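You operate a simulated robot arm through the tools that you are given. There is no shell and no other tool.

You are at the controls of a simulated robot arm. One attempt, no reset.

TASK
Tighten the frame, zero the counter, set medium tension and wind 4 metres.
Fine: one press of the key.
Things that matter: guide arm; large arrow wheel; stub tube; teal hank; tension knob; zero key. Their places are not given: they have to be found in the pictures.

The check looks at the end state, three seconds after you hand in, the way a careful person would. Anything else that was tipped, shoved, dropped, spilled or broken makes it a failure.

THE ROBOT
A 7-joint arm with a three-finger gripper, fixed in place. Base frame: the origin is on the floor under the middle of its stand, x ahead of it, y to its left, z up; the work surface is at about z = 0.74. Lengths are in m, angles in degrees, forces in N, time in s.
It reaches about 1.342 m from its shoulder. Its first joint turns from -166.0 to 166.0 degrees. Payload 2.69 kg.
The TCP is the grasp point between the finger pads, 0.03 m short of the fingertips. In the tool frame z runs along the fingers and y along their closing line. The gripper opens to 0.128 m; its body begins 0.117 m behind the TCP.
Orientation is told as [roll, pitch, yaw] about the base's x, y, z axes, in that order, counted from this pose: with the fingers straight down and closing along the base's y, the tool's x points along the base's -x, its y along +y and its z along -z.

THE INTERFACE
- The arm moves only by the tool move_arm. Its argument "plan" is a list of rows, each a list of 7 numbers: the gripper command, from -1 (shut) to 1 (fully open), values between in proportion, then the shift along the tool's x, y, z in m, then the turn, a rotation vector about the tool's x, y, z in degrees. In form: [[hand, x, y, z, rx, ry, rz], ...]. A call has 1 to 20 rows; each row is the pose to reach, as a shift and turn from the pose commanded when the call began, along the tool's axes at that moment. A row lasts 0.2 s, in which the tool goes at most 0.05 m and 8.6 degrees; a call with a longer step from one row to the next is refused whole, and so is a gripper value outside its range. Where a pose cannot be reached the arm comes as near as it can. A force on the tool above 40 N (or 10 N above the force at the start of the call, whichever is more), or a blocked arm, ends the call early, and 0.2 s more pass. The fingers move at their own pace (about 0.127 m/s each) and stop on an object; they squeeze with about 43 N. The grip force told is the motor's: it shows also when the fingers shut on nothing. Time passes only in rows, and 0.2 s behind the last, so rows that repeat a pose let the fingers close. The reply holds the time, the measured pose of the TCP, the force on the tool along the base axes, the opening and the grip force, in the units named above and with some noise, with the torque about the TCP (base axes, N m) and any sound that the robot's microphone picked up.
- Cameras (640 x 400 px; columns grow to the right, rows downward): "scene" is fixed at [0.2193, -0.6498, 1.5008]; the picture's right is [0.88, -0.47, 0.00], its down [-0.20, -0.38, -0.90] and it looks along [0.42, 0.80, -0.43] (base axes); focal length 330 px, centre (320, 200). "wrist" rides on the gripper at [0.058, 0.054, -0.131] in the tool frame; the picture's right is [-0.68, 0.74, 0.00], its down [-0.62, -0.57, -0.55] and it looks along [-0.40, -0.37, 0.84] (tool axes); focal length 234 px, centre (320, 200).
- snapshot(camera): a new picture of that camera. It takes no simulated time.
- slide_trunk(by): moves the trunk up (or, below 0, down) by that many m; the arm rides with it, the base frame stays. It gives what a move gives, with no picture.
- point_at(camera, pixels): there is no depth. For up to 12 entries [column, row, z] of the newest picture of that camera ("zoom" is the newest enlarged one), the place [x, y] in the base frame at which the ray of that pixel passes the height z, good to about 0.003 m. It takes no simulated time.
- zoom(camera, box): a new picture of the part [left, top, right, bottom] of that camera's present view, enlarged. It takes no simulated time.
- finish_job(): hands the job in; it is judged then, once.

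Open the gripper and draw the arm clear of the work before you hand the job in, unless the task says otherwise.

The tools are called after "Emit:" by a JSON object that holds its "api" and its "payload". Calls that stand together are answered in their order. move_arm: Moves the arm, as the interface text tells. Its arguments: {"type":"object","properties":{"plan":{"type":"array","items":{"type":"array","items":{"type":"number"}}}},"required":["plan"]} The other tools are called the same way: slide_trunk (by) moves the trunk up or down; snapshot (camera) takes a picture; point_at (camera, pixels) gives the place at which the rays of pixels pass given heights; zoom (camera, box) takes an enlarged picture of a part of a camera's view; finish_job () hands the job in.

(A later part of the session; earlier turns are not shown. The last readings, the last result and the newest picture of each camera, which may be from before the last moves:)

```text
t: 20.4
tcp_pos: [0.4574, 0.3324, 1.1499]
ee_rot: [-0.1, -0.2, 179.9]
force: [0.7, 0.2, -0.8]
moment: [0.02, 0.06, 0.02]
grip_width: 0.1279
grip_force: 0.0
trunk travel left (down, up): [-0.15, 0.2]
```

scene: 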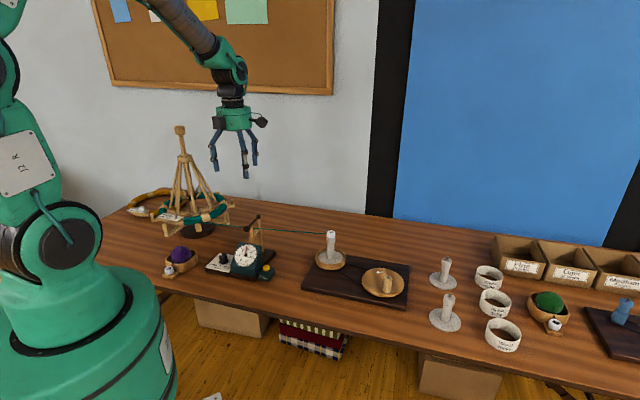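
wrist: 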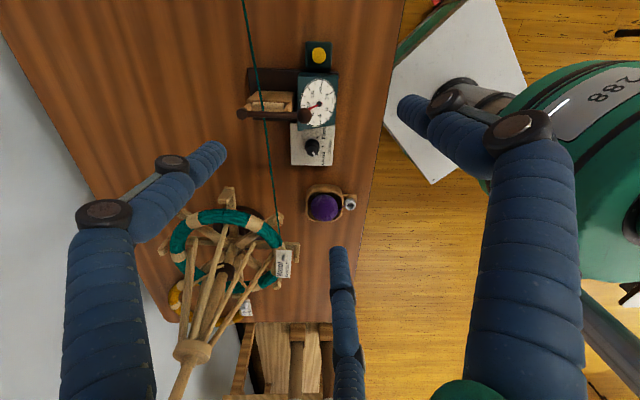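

Level now. I turn yaw to about 107° (so no finger faces the dial box), close the fingers and go above the zero key at z≈1.02.

Emit:
{"api": "move_arm", "payload": {"plan": [[0.6, 0.0046, 0.0055, 0.013, 0, 0, 7.3], [0.2, 0.0092, 0.011, 0.026, 0, 0, 14.6], [-0.2, 0.0138, 0.0165, 0.039, 0, 0, 21.9], [-0.6, 0.0184, 0.022, 0.052, 0, 0, 29.2], [-1, 0.023, 0.0275, 0.065, 0, 0, 36.5], [-1, 0.0276, 0.033, 0.078, 0, 0, 43.8], [-1, 0.0322, 0.0385, 0.091, 0, 0, 51.1], [-1, 0.0368, 0.044, 0.104, 0, 0, 58.4], [-1, 0.0414, 0.0495, 0.117, 0, 0, 65.7], [-1, 0.046, 0.055, 0.13, 0, 0, 73]]}}

Emit:
{"api": "snapshot", "payload": {"camera": "wrist"}}

Emit:
{"api": "zoom", "payload": {"camera": "scene", "box": [200, 130, 330, 290]}}

```text
t: 22.6
tcp_pos: [0.5034, 0.2801, 1.019]
ee_rot: [0.1, -0.1, 106.8]
force: [1.1, -0.4, -0.3]
moment: [0.03, -0.01, -0.01]
grip_width: 0.0022
grip_force: 31.4
trunk travel left (down, up): [-0.15, 0.2]
```

```text
taken
```

wrist: 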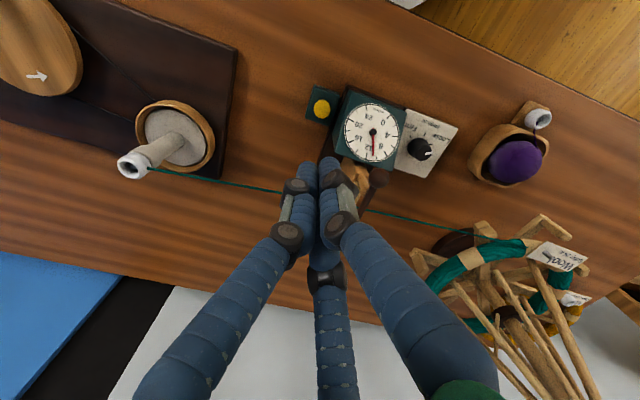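

```text
2.50 times, centred on (265, 210) of scene
```

zoom: 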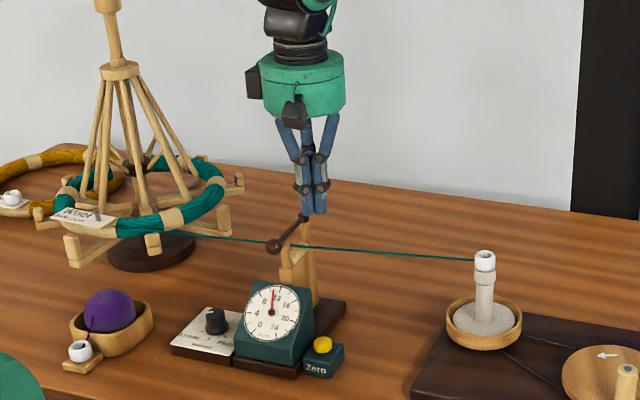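

The key sits almost exactly on the tool axis (expected row 110; seen at (322,107)). I zoom to measure it precisely.

Emit:
{"api": "zoom", "payload": {"camera": "wrist", "box": [280, 70, 440, 190]}}

Emit:
{"api": "point_at", "payload": {"camera": "wrist", "pixels": [[321, 107, 0.783], [321, 107, 0.79], [320, 110, 0.783], [341, 163, 0.86], [342, 90, 0.82]]}}

```text
3.33 times, centred on (360, 130) of wrist
```

zoom: 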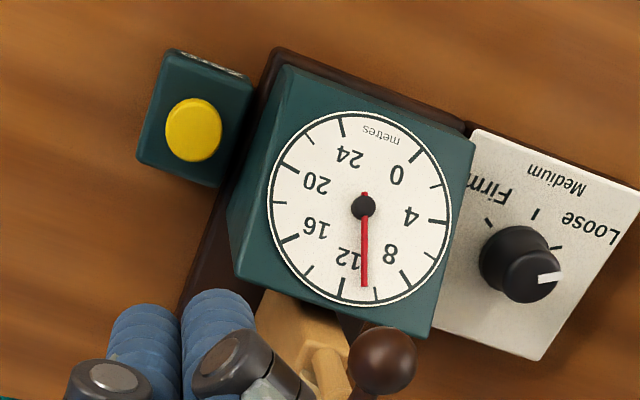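

```text
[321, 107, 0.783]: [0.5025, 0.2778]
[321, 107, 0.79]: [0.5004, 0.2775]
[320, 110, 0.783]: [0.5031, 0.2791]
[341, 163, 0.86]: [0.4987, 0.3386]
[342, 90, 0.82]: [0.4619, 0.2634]
```

Button on axis at (0.5025, 0.279); the closed fingers clear the dial box. I descend to about 1.5 cm above the button.

Emit:
{"api": "move_arm", "payload": {"plan": [[-1, 0.003, -0.0007, 0.03, 0, 0, 0], [-1, 0.003, -0.0007, 0.06, 0, 0, 0], [-1, 0.003, -0.0007, 0.09, 0, 0, 0], [-1, 0.003, -0.0007, 0.12, 0, 0, 0], [-1, 0.003, -0.0007, 0.15, 0, 0, 0], [-1, 0.003, -0.0007, 0.17, 0, 0, 0], [-1, 0.003, -0.0007, 0.185, 0, 0, 0]]}}

Emit:
{"api": "zoom", "payload": {"camera": "scene", "box": [220, 190, 310, 290]}}

Emit:
{"api": "zoom", "payload": {"camera": "wrist", "box": [240, 80, 420, 220]}}

```text
t: 24.2
tcp_pos: [0.5034, 0.2765, 0.8353]
ee_rot: [0.1, 0.0, 106.9]
force: [0.7, -0.2, 0.1]
moment: [-0.04, 0.01, -0.04]
grip_width: 0.0021
grip_force: 31.1
trunk travel left (down, up): [-0.15, 0.2]
```

```text
4.00 times, centred on (265, 240) of scene
```

zoom: 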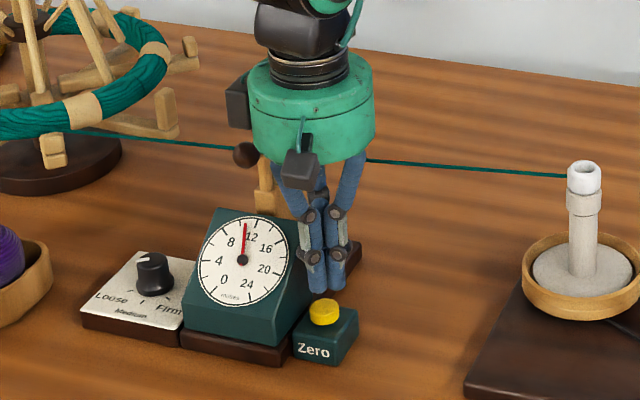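

```text
2.86 times, centred on (330, 150) of wrist
```

zoom: 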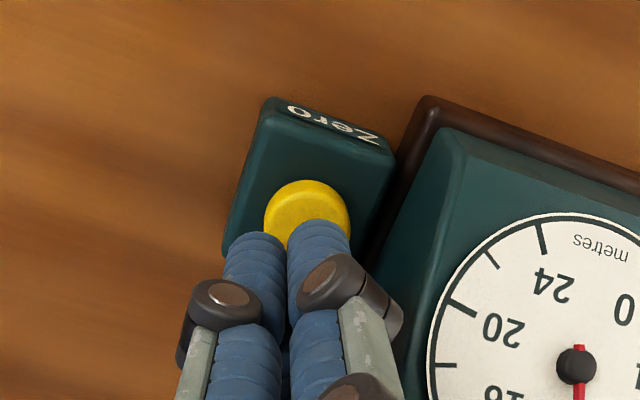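

Fingertips hover ~2 cm above the button with the dial box clear to the side. I shift 3 mm to centre and press down slowly to touch.

Emit:
{"api": "move_arm", "payload": {"plan": [[-1, 0, 0.003, 0.005, 0, 0, 0], [-1, 0, 0.003, 0.01, 0, 0, 0], [-1, 0, 0.003, 0.014, 0, 0, 0], [-1, 0, 0.003, 0.018, 0, 0, 0], [-1, 0, 0.003, 0.021, 0, 0, 0], [-1, 0, 0.003, 0.024, 0, 0, 0]]}}

Emit:
{"api": "zoom", "payload": {"camera": "scene", "box": [220, 190, 310, 290]}}

```text
t: 25.6
tcp_pos: [0.5018, 0.275, 0.8106]
ee_rot: [0.2, 0.0, 106.9]
force: [-0.5, -0.2, 1.0]
moment: [-0.01, 0.0, -0.03]
grip_width: 0.0024
grip_force: 31.5
trunk travel left (down, up): [-0.15, 0.2]
```

```text
4.00 times, centred on (265, 240) of scene
```

zoom: 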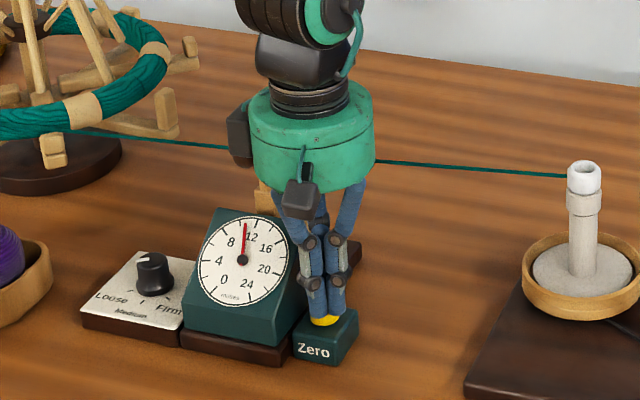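

The tips rest at the button (force ~1 N), dial unchanged. I press further in 1.5 mm steps.

Emit:
{"api": "move_arm", "payload": {"plan": [[-1, 0, 0, 0.0015, 0, 0, 0], [-1, 0, 0, 0.003, 0, 0, 0], [-1, 0, 0, 0.0045, 0, 0, 0], [-1, 0, 0, 0.006, 0, 0, 0]]}}

Emit:
{"api": "zoom", "payload": {"camera": "scene", "box": [220, 190, 310, 290]}}

```text
t: 26.6
tcp_pos: [0.502, 0.2752, 0.8048]
ee_rot: [0.1, -0.1, 106.9]
force: [-0.9, -4.5, 11.6]
moment: [-0.06, 0.04, 0.02]
grip_width: 0.0058
grip_force: 31.4
trunk travel left (down, up): [-0.15, 0.2]
heard: click
```

```text
4.00 times, centred on (265, 240) of scene
```

zoom: 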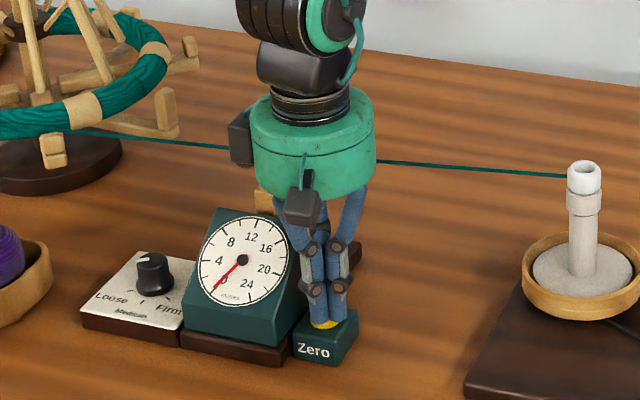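

A click was heard and the needle now points at 0. I lift straight up without touching the key again.

Emit:
{"api": "move_arm", "payload": {"plan": [[-1, 0, 0, -0.01, 0, 0, 0], [-1, 0, 0, -0.03, 0, 0, 0], [-1, 0, 0, -0.06, 0, 0, 0], [-1, 0, 0, -0.1, 0, 0, 0], [-1, 0, 0, -0.14, 0, 0, 0], [-1, 0, 0, -0.18, 0, 0, 0], [-1, 0, 0, -0.22, 0, 0, 0]]}}

Emit:
{"api": "zoom", "payload": {"camera": "scene", "box": [190, 190, 310, 290]}}

Emit:
{"api": "zoom", "payload": {"camera": "wrist", "box": [280, 60, 480, 200]}}

```text
t: 28.2
tcp_pos: [0.504, 0.2754, 1.0267]
ee_rot: [0.2, 0.0, 106.8]
force: [-0.1, 0.5, 0.1]
moment: [0.0, 0.0, 0.01]
grip_width: 0.002
grip_force: 31.3
trunk travel left (down, up): [-0.15, 0.2]
```

```text
4.00 times, centred on (250, 240) of scene
```

zoom: 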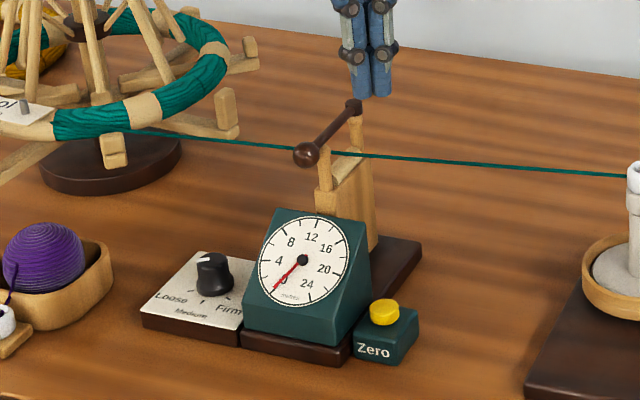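

```text
2.86 times, centred on (380, 130) of wrist
```

zoom: 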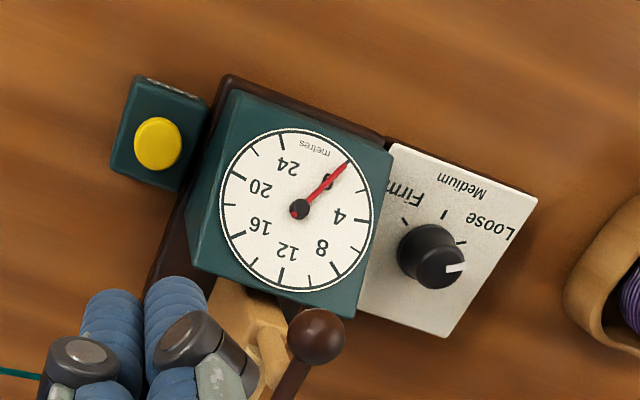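

The key popped back up and the needle sits on 0. Next I go above the tension knob, opening the fingers and turning toward yaw −73° so that neither a finger nor the wrist boxes face the dial box or the guide-arm ball.

Emit:
{"api": "move_arm", "payload": {"plan": [[-1, -0.0133, 0.006, -0.002, 0, 0, 8.3], [-1, -0.0267, 0.0121, -0.004, 0, 0, 16.6], [-1, -0.04, 0.0181, -0.006, 0, 0, 24.9], [-1, -0.0533, 0.0241, -0.008, 0, 0, 33.2], [-1, -0.0667, 0.0302, -0.01, 0, 0, 41.5], [-1, -0.08, 0.0362, -0.012, 0, 0, 49.8], [-1, -0.0933, 0.0422, -0.014, 0, 0, 58.1], [-0.8, -0.1067, 0.0483, -0.016, 0, 0, 66.4], [-0.6, -0.12, 0.0543, -0.018, 0, 0, 74.7], [-0.4, -0.1333, 0.0603, -0.02, 0, 0, 83], [-0.2, -0.1467, 0.0664, -0.02, 0, 0, 91.3], [0, -0.16, 0.0724, -0.02, 0, 0, 99.6]]}}

Emit:
{"api": "move_arm", "payload": {"plan": [[0, 0, 0, 0, 0, 0, 8], [0, 0, 0, 0, 0, 0, 16], [0, 0, 0, 0, 0, 0, 24], [0, 0, 0, 0, 0, 0, 32], [0, 0, 0, 0, 0, 0, 40], [0, 0, 0, 0, 0, 0, 48], [0, 0, 0, 0, 0, 0, 56], [0, 0, 0, 0, 0, 0, 64], [0, 0, 0, 0, 0, 0, 72], [0, 0, 0, 0, 0, 0, 80.4]]}}

Emit:
{"api": "snapshot", "payload": {"camera": "wrist"}}

Emit:
{"api": "snapshot", "payload": {"camera": "scene"}}

```text
t: 30.8
tcp_pos: [0.3847, 0.4103, 1.0446]
ee_rot: [-0.1, 0.2, 7.1]
force: [-0.6, 0.1, -1.1]
moment: [0.01, -0.02, 0.03]
grip_width: 0.0639
grip_force: 0.0
trunk travel left (down, up): [-0.15, 0.2]
```

```text
t: 33.0
tcp_pos: [0.3871, 0.4068, 1.0453]
ee_rot: [-0.1, 0.1, -73.2]
force: [-0.1, -0.1, 0.4]
moment: [-0.01, 0.04, -0.04]
grip_width: 0.0642
grip_force: 0.1
trunk travel left (down, up): [-0.15, 0.2]
```

```text
taken
```

wrist: 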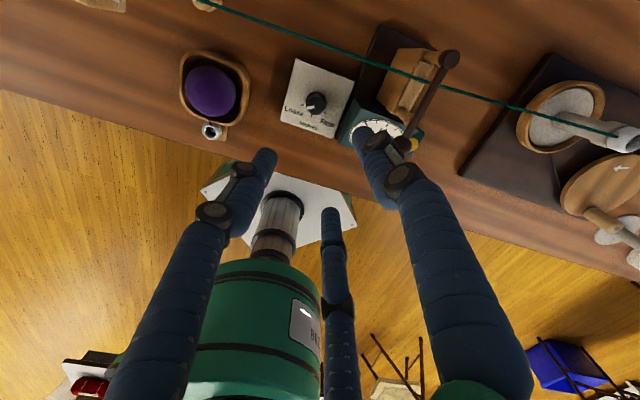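

```text
taken
```

scene: 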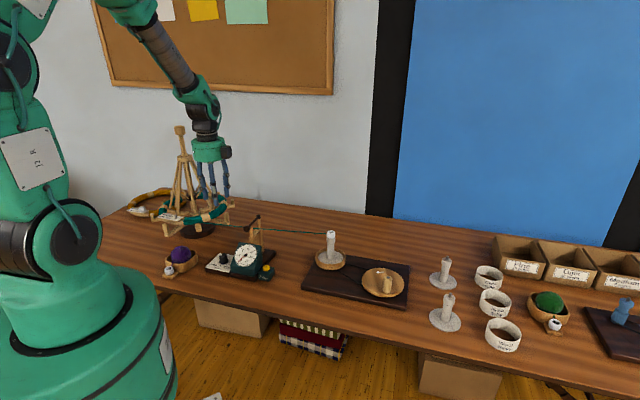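

The wrist view shows the tension plate around (315,100). I zoom in and measure the knob, ticks and dial-box edge.

Emit:
{"api": "zoom", "payload": {"camera": "wrist", "box": [265, 45, 375, 150]}}

Emit:
{"api": "zoom", "payload": {"camera": "wrist", "box": [290, 80, 345, 125]}}

```text
3.81 times, centred on (320, 98) of wrist
```

zoom: 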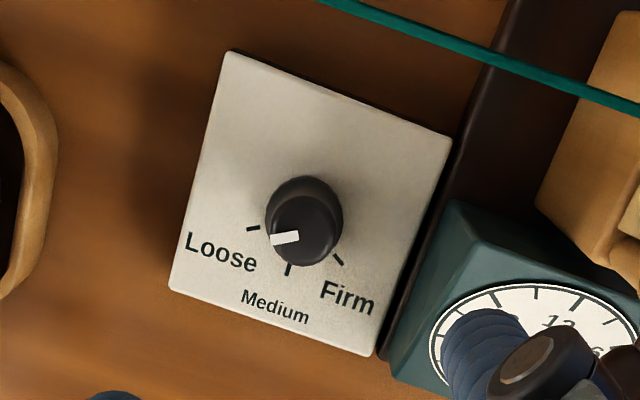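

```text
8.89 times, centred on (318, 102) of wrist
```

zoom: 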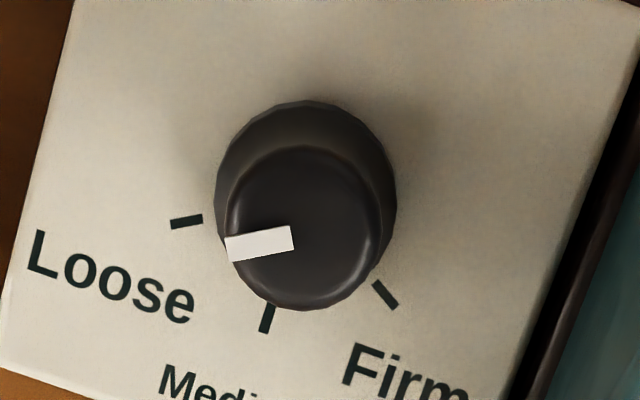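

The pointer is parallel to the Loose tick. I measure tick ends in base coordinates to get the angles and the dial centre.

Emit:
{"api": "point_at", "payload": {"camera": "zoom", "pixels": [[203, 218, 0.76], [170, 224, 0.76], [270, 305, 0.76], [264, 332, 0.76], [375, 283, 0.76], [395, 308, 0.76], [305, 190, 0.765], [305, 228, 0.79], [228, 200, 0.765], [392, 200, 0.765], [228, 248, 0.79], [380, 230, 0.79]]}}

Emit:
{"api": "zoom", "payload": {"camera": "scene", "box": [200, 240, 250, 285]}}

Emit:
{"api": "point_at", "payload": {"camera": "zoom", "pixels": [[320, 200, 0.79]]}}

```text
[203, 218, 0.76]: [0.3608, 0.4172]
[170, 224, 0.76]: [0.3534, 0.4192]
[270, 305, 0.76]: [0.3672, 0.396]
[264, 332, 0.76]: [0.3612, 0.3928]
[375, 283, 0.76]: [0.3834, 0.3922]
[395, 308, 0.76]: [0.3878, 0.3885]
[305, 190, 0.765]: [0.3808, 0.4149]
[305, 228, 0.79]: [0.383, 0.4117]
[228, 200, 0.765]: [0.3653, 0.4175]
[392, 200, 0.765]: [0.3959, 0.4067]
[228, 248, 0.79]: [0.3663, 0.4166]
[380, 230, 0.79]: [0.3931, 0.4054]
```

```text
8.89 times, centred on (225, 262) of scene
```

zoom: 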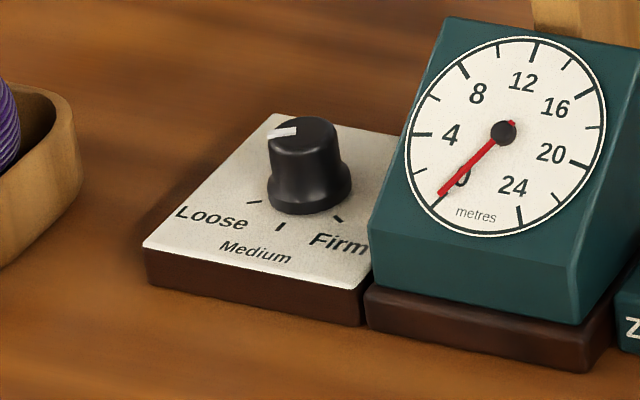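

```text
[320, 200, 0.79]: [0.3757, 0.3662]
```

The knob centre is (0.383, 0.412), pointer at Loose, and Medium lies 60° counter-clockwise (from above). I turn to yaw −103°, narrow the fingers to ~0.048 m and descend to z≈0.88 first.

Emit:
{"api": "move_arm", "payload": {"plan": [[-0.25, 0.0015, -0.0006, 0.02, 0, 0, 7.5], [-0.25, 0.003, -0.0012, 0.04, 0, 0, 15], [-0.25, 0.0045, -0.0018, 0.06, 0, 0, 22.5], [-0.25, 0.006, -0.0025, 0.08, 0, 0, 30], [-0.25, 0.006, -0.0025, 0.11, 0, 0, 30], [-0.25, 0.006, -0.0025, 0.14, 0, 0, 30], [-0.25, 0.006, -0.0025, 0.165, 0, 0, 30], [-0.25, 0.006, -0.0025, 0.165, 0, 0, 30]]}}

Emit:
{"api": "snapshot", "payload": {"camera": "wrist"}}

Emit:
{"api": "zoom", "payload": {"camera": "scene", "box": [190, 170, 290, 290]}}

```text
t: 34.8
tcp_pos: [0.3833, 0.4114, 0.8809]
ee_rot: [-0.3, 0.0, -103.1]
force: [0.9, 0.4, -0.8]
moment: [0.0, 0.0, -0.01]
grip_width: 0.048
grip_force: 0.1
trunk travel left (down, up): [-0.15, 0.2]
```

```text
taken
```

wrist: 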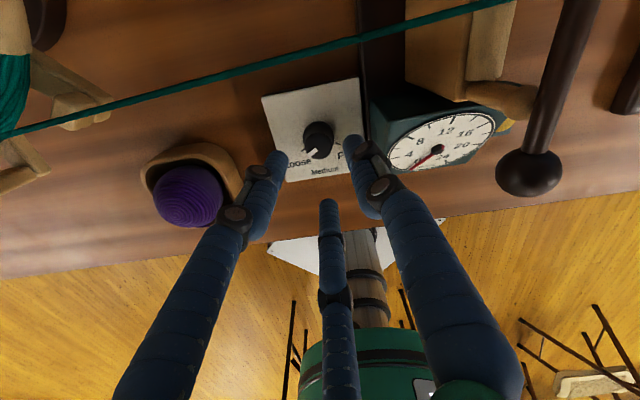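

```text
3.33 times, centred on (240, 230) of scene
```

zoom: 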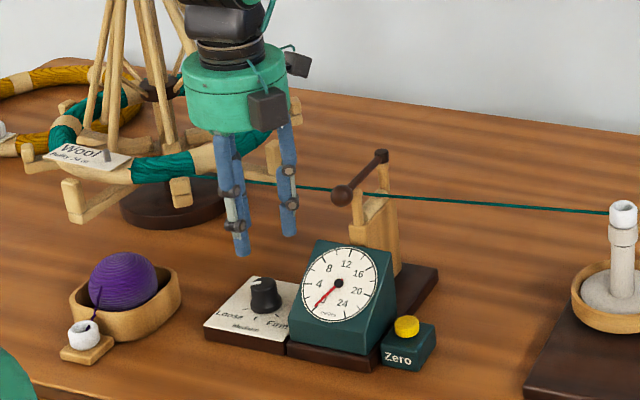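

Descending further puts the wrist camera box near the yarn, so I check the yarn's course first (wrist (240,70), (380,33)) and the knob offset.

Emit:
{"api": "point_at", "payload": {"camera": "wrist", "pixels": [[240, 70, 0.87], [100, 108, 0.86], [380, 33, 0.875], [318, 132, 0.765], [320, 145, 0.786], [375, 105, 0.84], [375, 105, 0.8]]}}

Emit:
{"api": "zoom", "payload": {"camera": "wrist", "box": [250, 80, 410, 220]}}

```text
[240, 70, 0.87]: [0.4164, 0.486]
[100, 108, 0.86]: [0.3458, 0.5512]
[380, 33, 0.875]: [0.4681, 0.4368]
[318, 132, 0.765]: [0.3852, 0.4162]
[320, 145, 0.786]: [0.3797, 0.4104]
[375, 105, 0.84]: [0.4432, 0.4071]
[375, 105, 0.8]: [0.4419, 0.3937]
```

```text
2.86 times, centred on (330, 150) of wrist
```

zoom: 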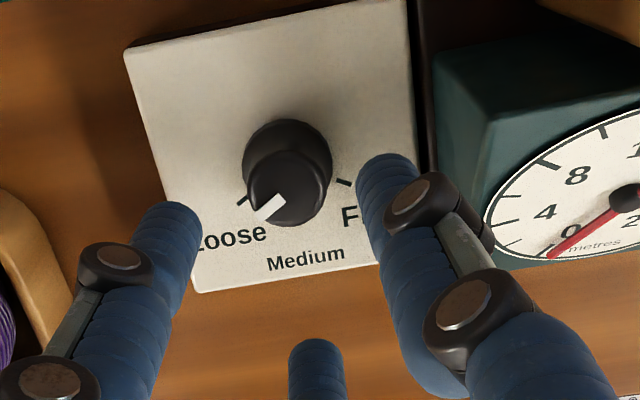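

The yarn passes 4 cm below the camera box's lowest future height, and the knob axis coincides with the tool axis. I descend to z≈0.80 around the knob.

Emit:
{"api": "move_arm", "payload": {"plan": [[-0.25, 0, 0, 0.02, 0, 0, 0], [-0.25, 0, 0, 0.04, 0, 0, 0], [-0.25, 0, 0, 0.055, 0, 0, 0], [-0.25, 0, 0, 0.07, 0, 0, 0], [-0.25, 0, 0, 0.08, 0, 0, 0], [-0.25, 0, 0, 0.08, 0, 0, 0]]}}

Emit:
{"api": "zoom", "payload": {"camera": "wrist", "box": [230, 80, 430, 240]}}

Emit:
{"api": "zoom", "payload": {"camera": "scene", "box": [190, 190, 290, 290]}}

```text
t: 36.2
tcp_pos: [0.3817, 0.4104, 0.8014]
ee_rot: [-0.2, 0.1, -103.1]
force: [0.5, 0.2, 0.3]
moment: [-0.05, 0.04, -0.03]
grip_width: 0.0479
grip_force: 0.0
trunk travel left (down, up): [-0.15, 0.2]
```

```text
2.50 times, centred on (330, 160) of wrist
```

zoom: 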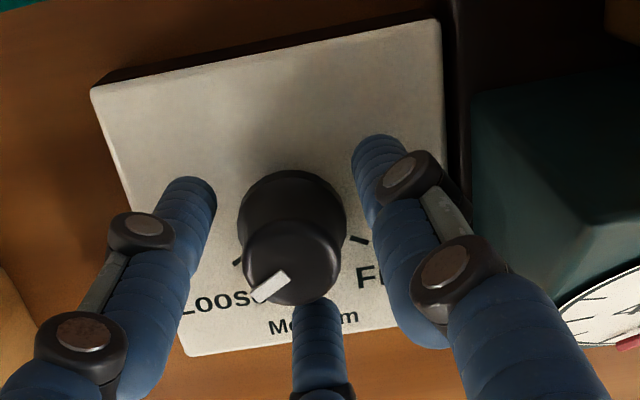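

```text
4.00 times, centred on (240, 240) of scene
```

zoom: 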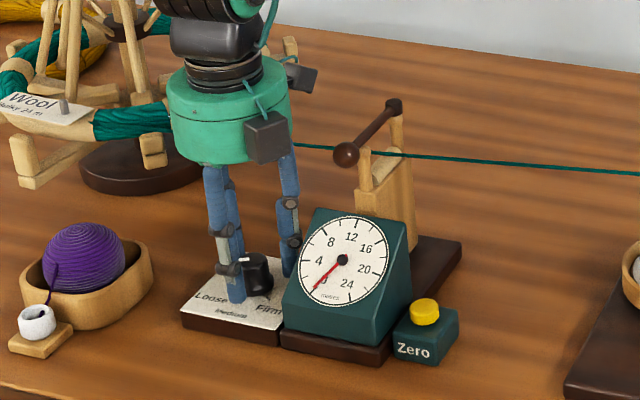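

The knob is centred among the three fingertips, clear of the dial box. I close on it.

Emit:
{"api": "move_arm", "payload": {"plan": [[-0.4, 0, 0, 0, 0, 0, 0], [-0.55, 0, 0, 0, 0, 0, 0], [-0.7, 0, 0, 0, 0, 0, 0], [-1, 0, 0, 0, 0, 0, 0], [-1, 0, 0, 0, 0, 0, 0]]}}

Emit:
{"api": "zoom", "payload": {"camera": "wrist", "box": [230, 80, 430, 240]}}

```text
t: 37.4
tcp_pos: [0.3819, 0.4119, 0.8001]
ee_rot: [-0.2, 0.0, -103.2]
force: [-6.9, 5.9, -0.8]
moment: [0.16, 0.2, 0.08]
grip_width: 0.0314
grip_force: 43.3
trunk travel left (down, up): [-0.15, 0.2]
```

```text
2.50 times, centred on (330, 160) of wrist
```

zoom: 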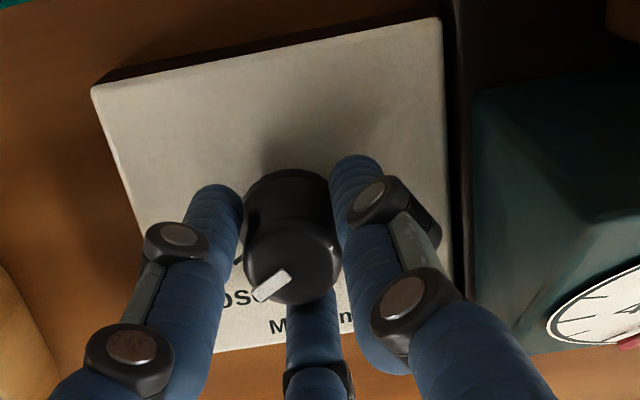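

Gripped at width 0.031 m with only ~9 N side load. I rotate counter-clockwise 30° first and check.

Emit:
{"api": "move_arm", "payload": {"plan": [[-1, 0, 0, 0, 0, 0, -6], [-1, 0, 0, 0, 0, 0, -12], [-1, 0, 0, 0, 0, 0, -18], [-1, 0, 0, 0, 0, 0, -24], [-1, 0, 0, 0, 0, 0, -30]]}}

Emit:
{"api": "zoom", "payload": {"camera": "wrist", "box": [230, 80, 430, 240]}}

Emit:
{"api": "zoom", "payload": {"camera": "scene", "box": [190, 210, 270, 290]}}

```text
t: 38.6
tcp_pos: [0.3811, 0.4129, 0.8002]
ee_rot: [-0.1, 0.1, -72.9]
force: [-20.5, 9.8, 22.6]
moment: [0.21, 0.95, -0.01]
grip_width: 0.0315
grip_force: 43.2
trunk travel left (down, up): [-0.15, 0.2]
```

```text
2.50 times, centred on (330, 160) of wrist
```

zoom: 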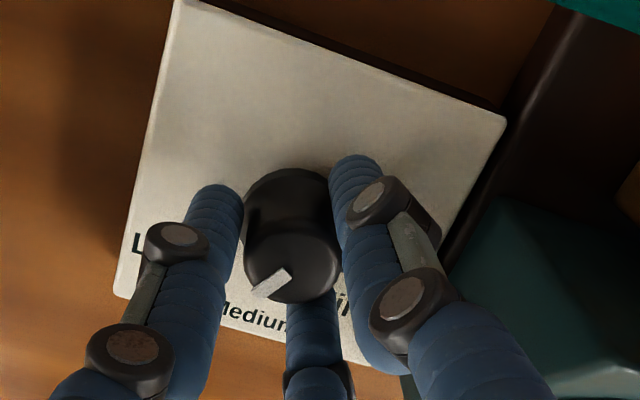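

```text
5.00 times, centred on (230, 250) of scene
```

zoom: 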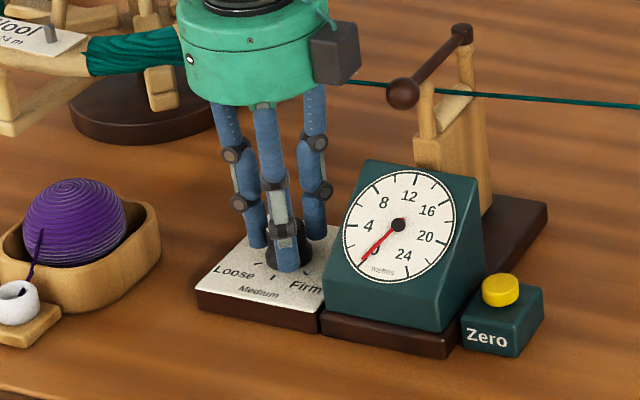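

The knob turns with the gripper (pointer fixed relative to the fingers). Some load built up (−20, 10, 23 N), so I trim 2 mm and up 2 mm, then continue 15°.

Emit:
{"api": "move_arm", "payload": {"plan": [[-1, 0.0015, -0.0016, -0.002, 0, 0, 0], [-1, 0.0015, -0.0016, -0.002, 0, 0, -5], [-1, 0.0015, -0.0016, -0.002, 0, 0, -10], [-1, 0.0015, -0.0016, -0.002, 0, 0, -15]]}}

Emit:
{"api": "zoom", "payload": {"camera": "wrist", "box": [230, 80, 430, 240]}}

```text
t: 39.6
tcp_pos: [0.3812, 0.4112, 0.8006]
ee_rot: [-0.3, 0.1, -58.1]
force: [28.2, -19.7, -14.1]
moment: [-0.54, -1.14, 0.02]
grip_width: 0.031
grip_force: 44.6
trunk travel left (down, up): [-0.15, 0.2]
```

```text
2.50 times, centred on (330, 160) of wrist
```

zoom: 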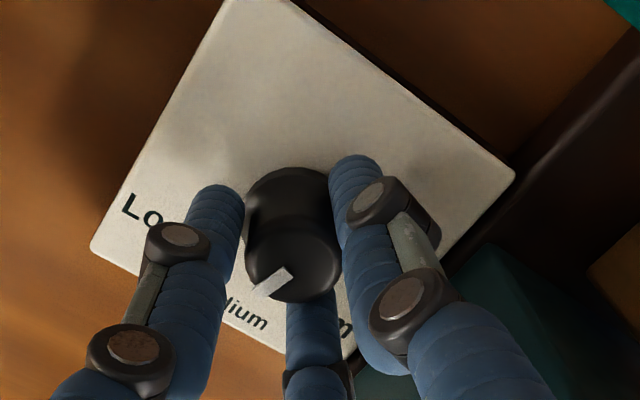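

I over-corrected slightly, so I relax ~1 mm back and turn the last 15°.

Emit:
{"api": "move_arm", "payload": {"plan": [[-1, -0.0011, 0.0005, 0.0008, 0, 0, 0], [-1, -0.0011, 0.0005, 0.0008, 0, 0, -5], [-1, -0.0011, 0.0005, 0.0008, 0, 0, -10], [-1, -0.0011, 0.0005, 0.0008, 0, 0, -15]]}}

Emit:
{"api": "zoom", "payload": {"camera": "wrist", "box": [230, 80, 430, 240]}}

Emit:
{"api": "zoom", "payload": {"camera": "scene", "box": [200, 240, 250, 285]}}

```text
t: 40.6
tcp_pos: [0.3804, 0.4125, 0.8011]
ee_rot: [-0.2, 0.2, -43.1]
force: [16.8, -16.4, -11.9]
moment: [-0.51, -0.55, -0.04]
grip_width: 0.031
grip_force: 44.9
trunk travel left (down, up): [-0.15, 0.2]
```

```text
2.50 times, centred on (330, 160) of wrist
```

zoom: 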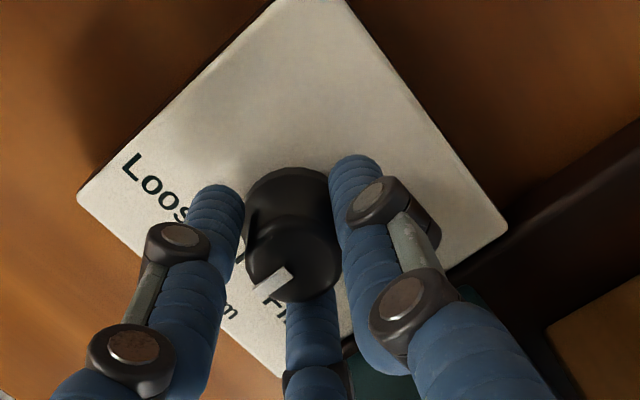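

```text
8.89 times, centred on (225, 262) of scene
```

zoom: 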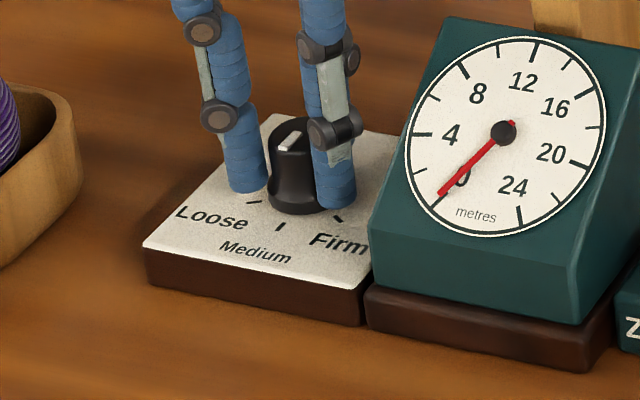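

The pointer now appears aimed near the Medium tick. I open the fingers slightly and inspect.

Emit:
{"api": "move_arm", "payload": {"plan": [[-0.6, 0, 0, 0, 0, 0, 0], [-0.4, 0, 0, 0, 0, 0, 0], [-0.25, 0, 0, 0, 0, 0, 0], [-0.25, 0, 0, 0, 0, 0, 0]]}}

Emit:
{"api": "zoom", "payload": {"camera": "scene", "box": [205, 245, 240, 278]}}

Emit:
{"api": "zoom", "payload": {"camera": "wrist", "box": [250, 120, 390, 240]}}

```text
t: 41.6
tcp_pos: [0.3805, 0.4139, 0.8009]
ee_rot: [0.0, 0.2, -43.2]
force: [-0.7, 0.8, 0.3]
moment: [0.01, -0.01, 0.02]
grip_width: 0.0481
grip_force: 0.2
trunk travel left (down, up): [-0.15, 0.2]
```

```text
12.12 times, centred on (222, 262) of scene
```

zoom: 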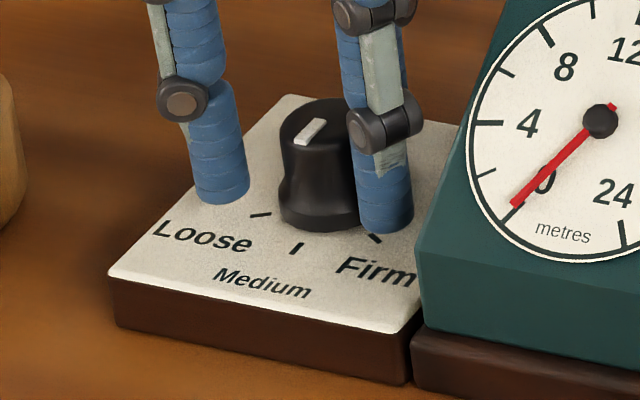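

```text
3.33 times, centred on (320, 180) of wrist
```

zoom: 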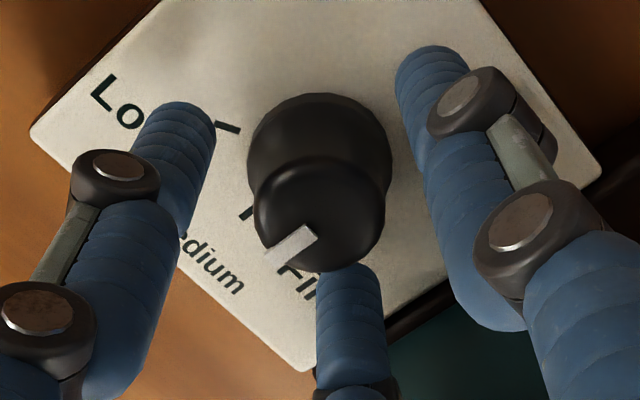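

I lift straight up 0.16 m to see the pointer against the ticks from above.

Emit:
{"api": "move_arm", "payload": {"plan": [[-0.25, 0, 0, -0.02, 0, 0, 0], [-0.25, 0, 0, -0.05, 0, 0, 0], [-0.25, 0, 0, -0.08, 0, 0, 0], [-0.25, 0, 0, -0.11, 0, 0, 0], [-0.25, 0, 0, -0.14, 0, 0, 0], [-0.25, 0, 0, -0.16, 0, 0, 0]]}}

Emit:
{"api": "zoom", "payload": {"camera": "wrist", "box": [280, 75, 360, 145]}}

Emit:
{"api": "zoom", "payload": {"camera": "scene", "box": [205, 245, 240, 278]}}

```text
t: 43.0
tcp_pos: [0.3803, 0.411, 0.962]
ee_rot: [-0.1, 0.0, -43.1]
force: [0.2, -0.4, 0.9]
moment: [-0.01, -0.03, 0.01]
grip_width: 0.0483
grip_force: 0.1
trunk travel left (down, up): [-0.15, 0.2]
```

```text
5.71 times, centred on (320, 110) of wrist
```

zoom: 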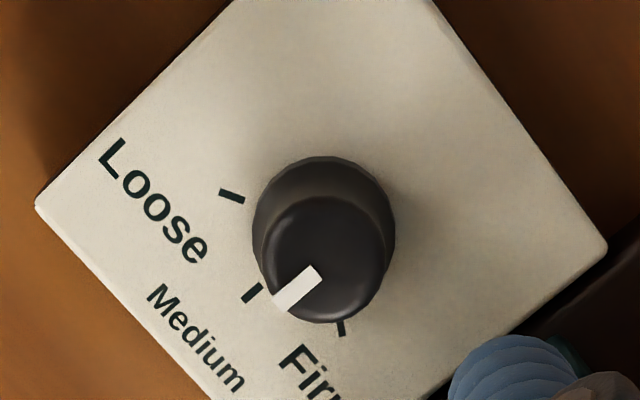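

```text
12.12 times, centred on (222, 262) of scene
```

zoom: 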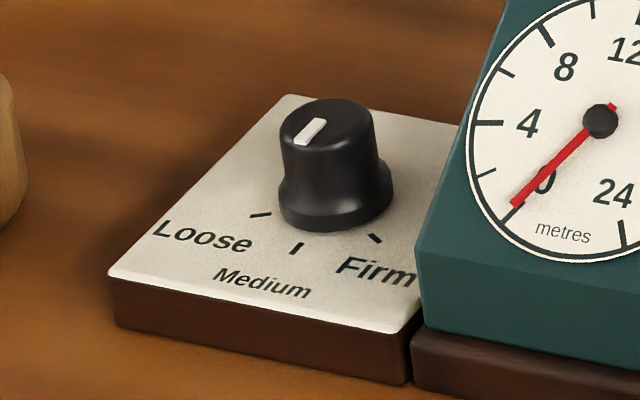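

The pointer (≈225.6°) lines up with the Medium tick (≈226°). Now I rise and travel to the winder's arrow wheel, squaring yaw to 0.

Emit:
{"api": "move_arm", "payload": {"plan": [[0, 0, 0, -0.045, 0, 0, 0], [0, 0, 0, -0.09, 0, 0, 0], [0, -0.02, 0, -0.13, 0, 0, 0], [0, -0.06, 0.001, -0.14, 0, 0, -3.6], [0, -0.1, 0.002, -0.14, 0, 0, -7.2], [0, -0.145, 0.003, -0.14, 0, 0, -10.8], [0, -0.19, 0.004, -0.14, 0, 0, -14.4], [0, -0.235, 0.005, -0.14, 0, 0, -18], [0, -0.28, 0.006, -0.14, 0, 0, -21.6], [0, -0.325, 0.007, -0.14, 0, 0, -25.2], [0, -0.37, 0.007, -0.14, 0, 0, -28.8], [0, -0.415, 0.008, -0.14, 0, 0, -32.4], [0, -0.46, 0.008, -0.14, 0, 0, -36], [0, -0.505, 0.009, -0.14, 0, 0, -39.6], [0, -0.54, 0.0095, -0.14, 0, 0, -43.1], [0, -0.566, 0.0095, -0.14, 0, 0, -43.1]]}}

Emit:
{"api": "snapshot", "payload": {"camera": "wrist"}}

Emit:
{"api": "snapshot", "payload": {"camera": "scene"}}

```text
t: 46.4
tcp_pos: [0.801, 0.0312, 1.0973]
ee_rot: [0.0, 0.2, -0.1]
force: [0.1, -0.6, 0.9]
moment: [0.0, 0.01, -0.04]
grip_width: 0.0639
grip_force: 0.0
trunk travel left (down, up): [-0.15, 0.2]
```

```text
taken
```

wrist: 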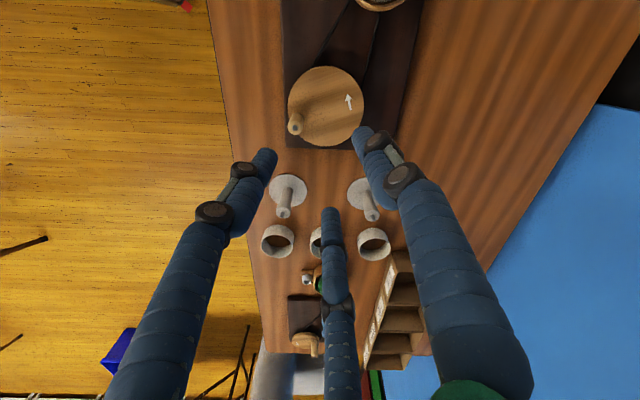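

```text
taken
```

scene: 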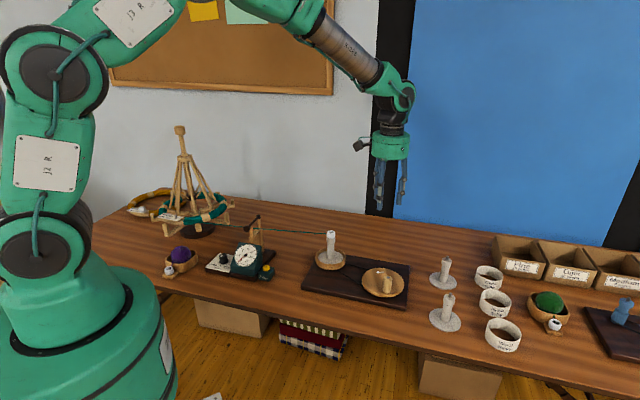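

The wheel is at wrist (325,107), handle at (295,128), arrow at (348,100) pointing up — i.e. counter-clockwise from above. I zoom for exact positions.

Emit:
{"api": "zoom", "payload": {"camera": "wrist", "box": [265, 50, 385, 160]}}

Emit:
{"api": "point_at", "payload": {"camera": "wrist", "pixels": [[325, 106, 0.79], [325, 106, 0.78], [295, 118, 0.84], [295, 128, 0.85], [286, 190, 0.75], [283, 212, 0.85], [362, 192, 0.75], [372, 215, 0.85], [381, 5, 0.78]]}}

Emit:
{"api": "zoom", "payload": {"camera": "scene", "box": [345, 250, 425, 315]}}

```text
3.64 times, centred on (325, 105) of wrist
```

zoom: 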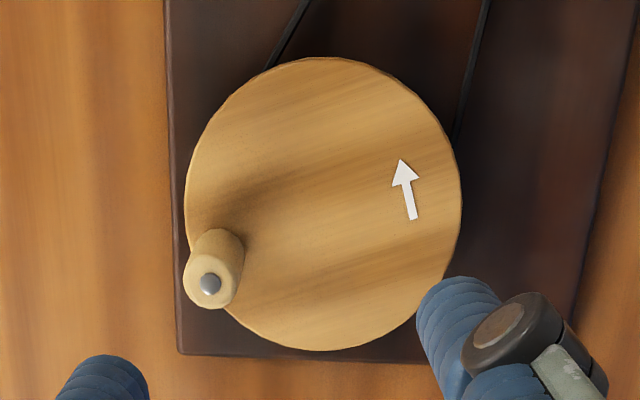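

```text
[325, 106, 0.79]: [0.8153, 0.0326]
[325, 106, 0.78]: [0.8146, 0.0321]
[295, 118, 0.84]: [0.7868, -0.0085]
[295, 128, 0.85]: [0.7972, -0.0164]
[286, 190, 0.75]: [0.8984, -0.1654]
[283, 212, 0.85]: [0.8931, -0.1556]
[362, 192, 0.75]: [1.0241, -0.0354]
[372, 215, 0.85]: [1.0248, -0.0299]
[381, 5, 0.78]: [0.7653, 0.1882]
```

```text
6.15 times, centred on (385, 282) of scene
```

zoom: 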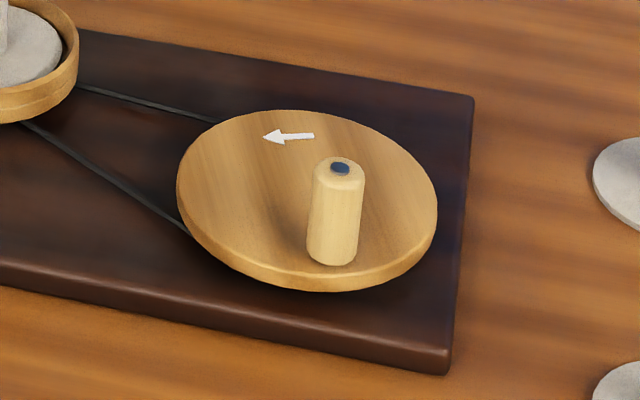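

Wheel centre ≈ (0.816, 0.031), handle ≈ (0.797, −0.019) with top near z≈0.84, radius ≈0.054. I move over the handle and descend to z≈0.90 to check alignment.

Emit:
{"api": "move_arm", "payload": {"plan": [[0, 0.001, -0.0125, 0.03, 0, 0, 0], [0, 0.002, -0.025, 0.06, 0, 0, 0], [0, 0.003, -0.0375, 0.09, 0, 0, 0], [0, 0.0045, -0.05, 0.12, 0, 0, 0], [0, 0.0045, -0.05, 0.15, 0, 0, 0], [0, 0.0045, -0.05, 0.18, 0, 0, 0], [0, 0.0045, -0.05, 0.195, 0, 0, 0]]}}

Emit:
{"api": "zoom", "payload": {"camera": "wrist", "box": [230, 70, 410, 220]}}

Emit:
{"api": "zoom", "payload": {"camera": "scene", "box": [300, 180, 440, 320]}}

```text
t: 48.0
tcp_pos: [0.7951, -0.0147, 0.9043]
ee_rot: [0.0, 0.1, 0.0]
force: [1.0, -0.6, -0.7]
moment: [-0.02, -0.01, 0.0]
grip_width: 0.0642
grip_force: 0.0
trunk travel left (down, up): [-0.15, 0.2]
```

```text
2.67 times, centred on (320, 145) of wrist
```

zoom: 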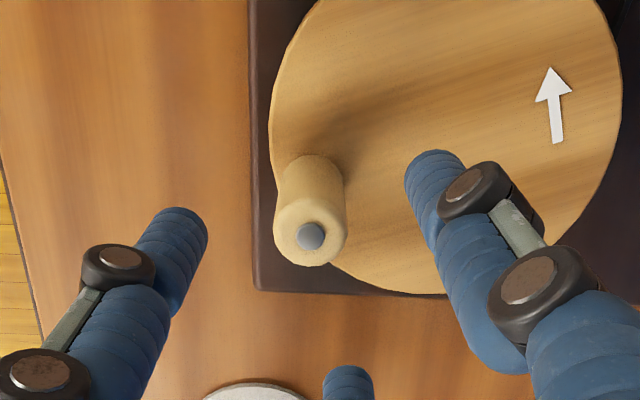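

```text
2.86 times, centred on (370, 250) of scene
```

zoom: 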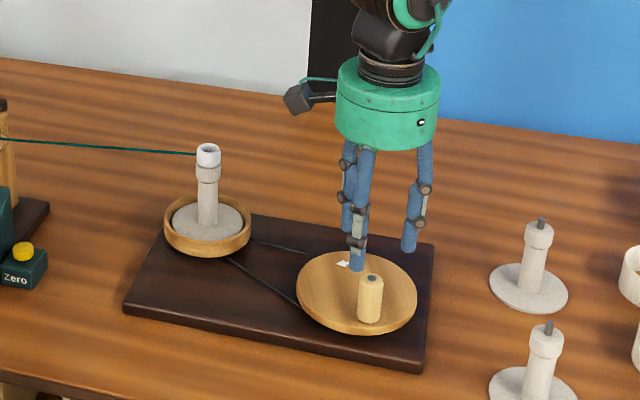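

The handle's pin at zoom (311,236) puts it at (0.796, −0.019). I trim and descend to z≈0.825 around it.

Emit:
{"api": "move_arm", "payload": {"plan": [[0, -0.001, -0.0045, 0.02, 0, 0, 0], [0, -0.001, -0.0045, 0.04, 0, 0, 0], [0, -0.001, -0.0045, 0.06, 0, 0, 0], [0, -0.001, -0.0045, 0.078, 0, 0, 0], [0, -0.001, -0.0045, 0.078, 0, 0, 0]]}}

Emit:
{"api": "zoom", "payload": {"camera": "wrist", "box": [230, 90, 410, 240]}}

Emit:
{"api": "zoom", "payload": {"camera": "scene", "box": [320, 220, 440, 320]}}

```text
t: 49.2
tcp_pos: [0.7961, -0.023, 0.8247]
ee_rot: [0.0, 0.2, 0.0]
force: [-0.6, -0.4, -0.2]
moment: [0.01, 0.03, -0.03]
grip_width: 0.0642
grip_force: 0.0
trunk travel left (down, up): [-0.15, 0.2]
```

```text
2.67 times, centred on (320, 165) of wrist
```

zoom: 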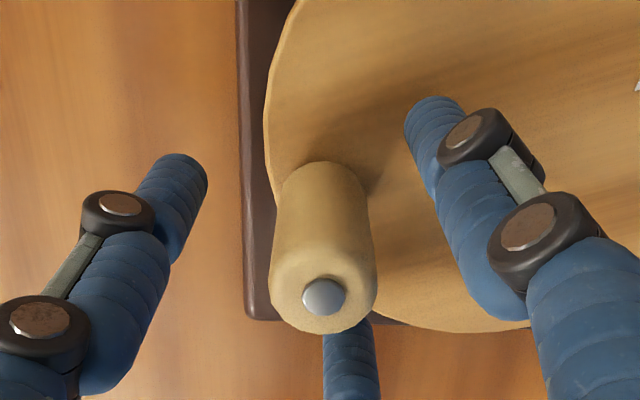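

```text
4.00 times, centred on (380, 270) of scene
```

zoom: 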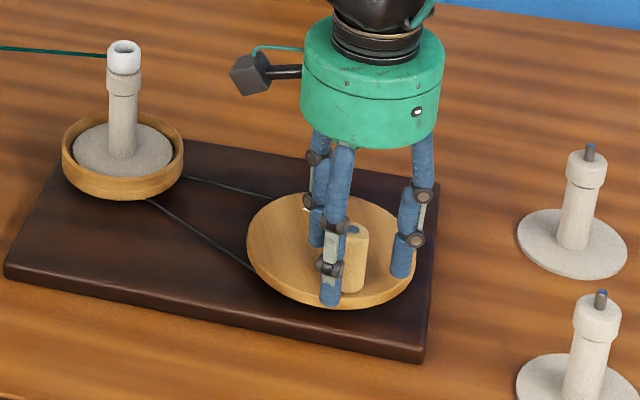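

The handle stands between the fingers. I close gently to a caging width of ~0.032 m.

Emit:
{"api": "move_arm", "payload": {"plan": [[-0.25, 0, 0.001, 0, 0, 0, 0], [-0.4, 0, 0.001, 0, 0, 0, 0], [-0.5, 0, 0.001, 0, 0, 0, 0], [-0.5, 0, 0.001, 0, 0, 0, 0]]}}

Emit:
{"api": "zoom", "payload": {"camera": "wrist", "box": [230, 90, 410, 240]}}

```text
t: 50.2
tcp_pos: [0.7974, -0.0209, 0.8274]
ee_rot: [0.0, 0.3, 0.0]
force: [-0.5, 0.1, -1.3]
moment: [0.01, 0.02, 0.0]
grip_width: 0.032
grip_force: 0.0
trunk travel left (down, up): [-0.15, 0.2]
```

```text
2.67 times, centred on (320, 165) of wrist
```

zoom: 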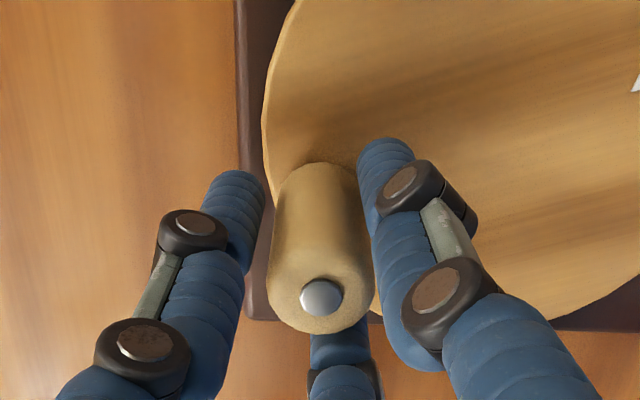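

No contact yet at 0.032 m, the handle is caged. I push it counter-clockwise through a first 60° arc and check the dial and forces.

Emit:
{"api": "move_arm", "payload": {"plan": [[-0.5, -0.0137, -0.0033, 0, 0, 0, 0], [-0.5, -0.0278, -0.0029, 0, 0, 0, 0], [-0.5, -0.0413, 0.0011, 0, 0, 0, 0], [-0.5, -0.0533, 0.0085, 0, 0, 0, 0]]}}

Emit:
{"api": "zoom", "payload": {"camera": "wrist", "box": [230, 60, 410, 240]}}

Emit:
{"api": "zoom", "payload": {"camera": "scene", "box": [220, 210, 420, 320]}}

Emit:
{"api": "zoom", "payload": {"camera": "scene", "box": [228, 238, 268, 280]}}

```text
t: 51.2
tcp_pos: [0.8495, -0.0117, 0.8262]
ee_rot: [0.1, 0.1, 0.0]
force: [-0.4, 0.4, 0.8]
moment: [0.01, -0.02, -0.03]
grip_width: 0.0322
grip_force: 0.0
trunk travel left (down, up): [-0.15, 0.2]
```

```text
2.22 times, centred on (320, 150) of wrist
```

zoom: 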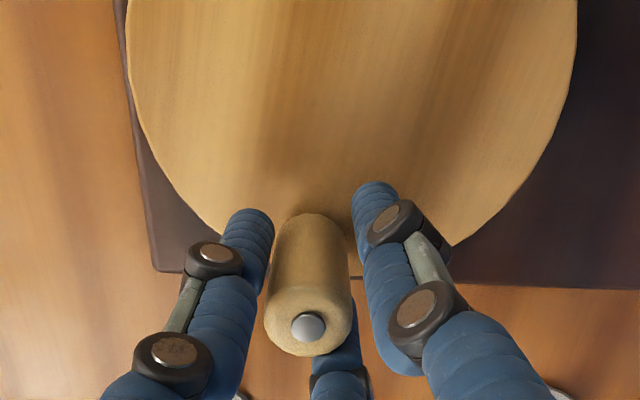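

```text
3.20 times, centred on (320, 265) of scene
```

zoom: 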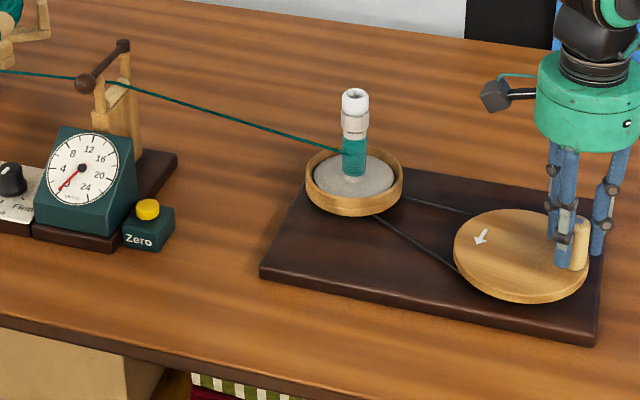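

```text
9.52 times, centred on (248, 259) of scene
```

zoom: 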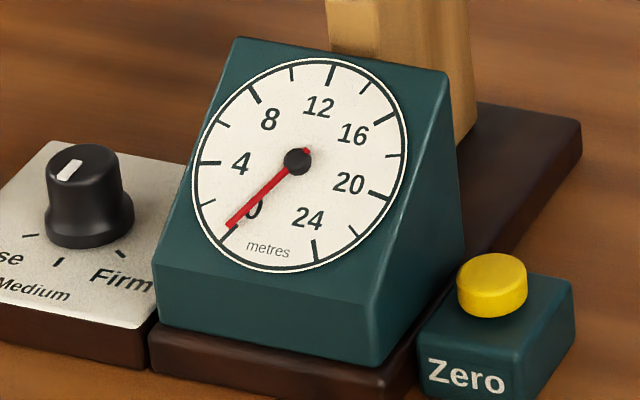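

It works: the teal yarn is winding onto the tube, the needle has just left 0 and forces are under 1 N. I run one full turn (15 rows of 24°) to calibrate metres per turn.

Emit:
{"api": "move_arm", "payload": {"plan": [[-0.5, -0.0141, 0.0175, 0, 0, 0, 0], [-0.5, -0.0199, 0.0391, 0, 0, 0, 0], [-0.5, -0.0164, 0.0613, 0, 0, 0, 0], [-0.5, -0.0042, 0.0802, 0, 0, 0, 0], [-0.5, 0.0146, 0.0924, 0, 0, 0, 0], [-0.5, 0.0368, 0.0959, 0, 0, 0, 0], [-0.5, 0.0585, 0.0901, 0, 0, 0, 0], [-0.5, 0.076, 0.076, 0, 0, 0, 0], [-0.5, 0.0861, 0.0559, 0, 0, 0, 0], [-0.5, 0.0873, 0.0335, 0, 0, 0, 0], [-0.5, 0.0793, 0.0126, 0, 0, 0, 0], [-0.5, 0.0634, -0.0033, 0, 0, 0, 0], [-0.5, 0.0424, -0.0114, 0, 0, 0, 0], [-0.5, 0.02, -0.0102, 0, 0, 0, 0], [-0.5, 0, 0, 0, 0, 0, 0]]}}

Emit:
{"api": "zoom", "payload": {"camera": "scene", "box": [228, 238, 268, 280]}}

Emit:
{"api": "zoom", "payload": {"camera": "scene", "box": [140, 150, 420, 320]}}

Emit:
{"api": "zoom", "payload": {"camera": "wrist", "box": [230, 60, 410, 240]}}

```text
t: 54.4
tcp_pos: [0.849, -0.0127, 0.8268]
ee_rot: [0.0, 0.2, 0.0]
force: [-0.8, -0.2, -0.1]
moment: [0.04, 0.01, 0.01]
grip_width: 0.032
grip_force: 0.1
trunk travel left (down, up): [-0.15, 0.2]
```

```text
9.52 times, centred on (248, 259) of scene
```

zoom: 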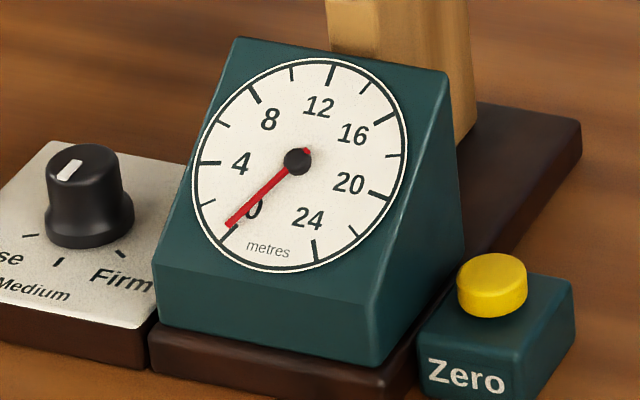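

```text
2.29 times, centred on (280, 235) of scene
```

zoom: 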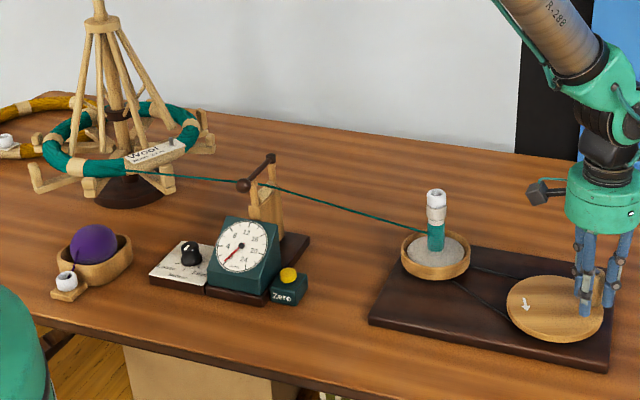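

```text
2.22 times, centred on (320, 150) of wrist
```

zoom: 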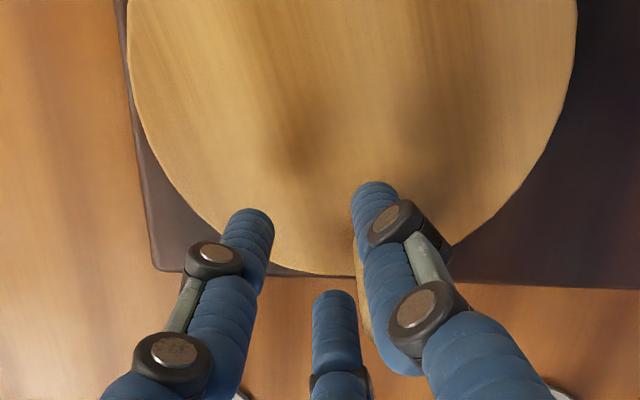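

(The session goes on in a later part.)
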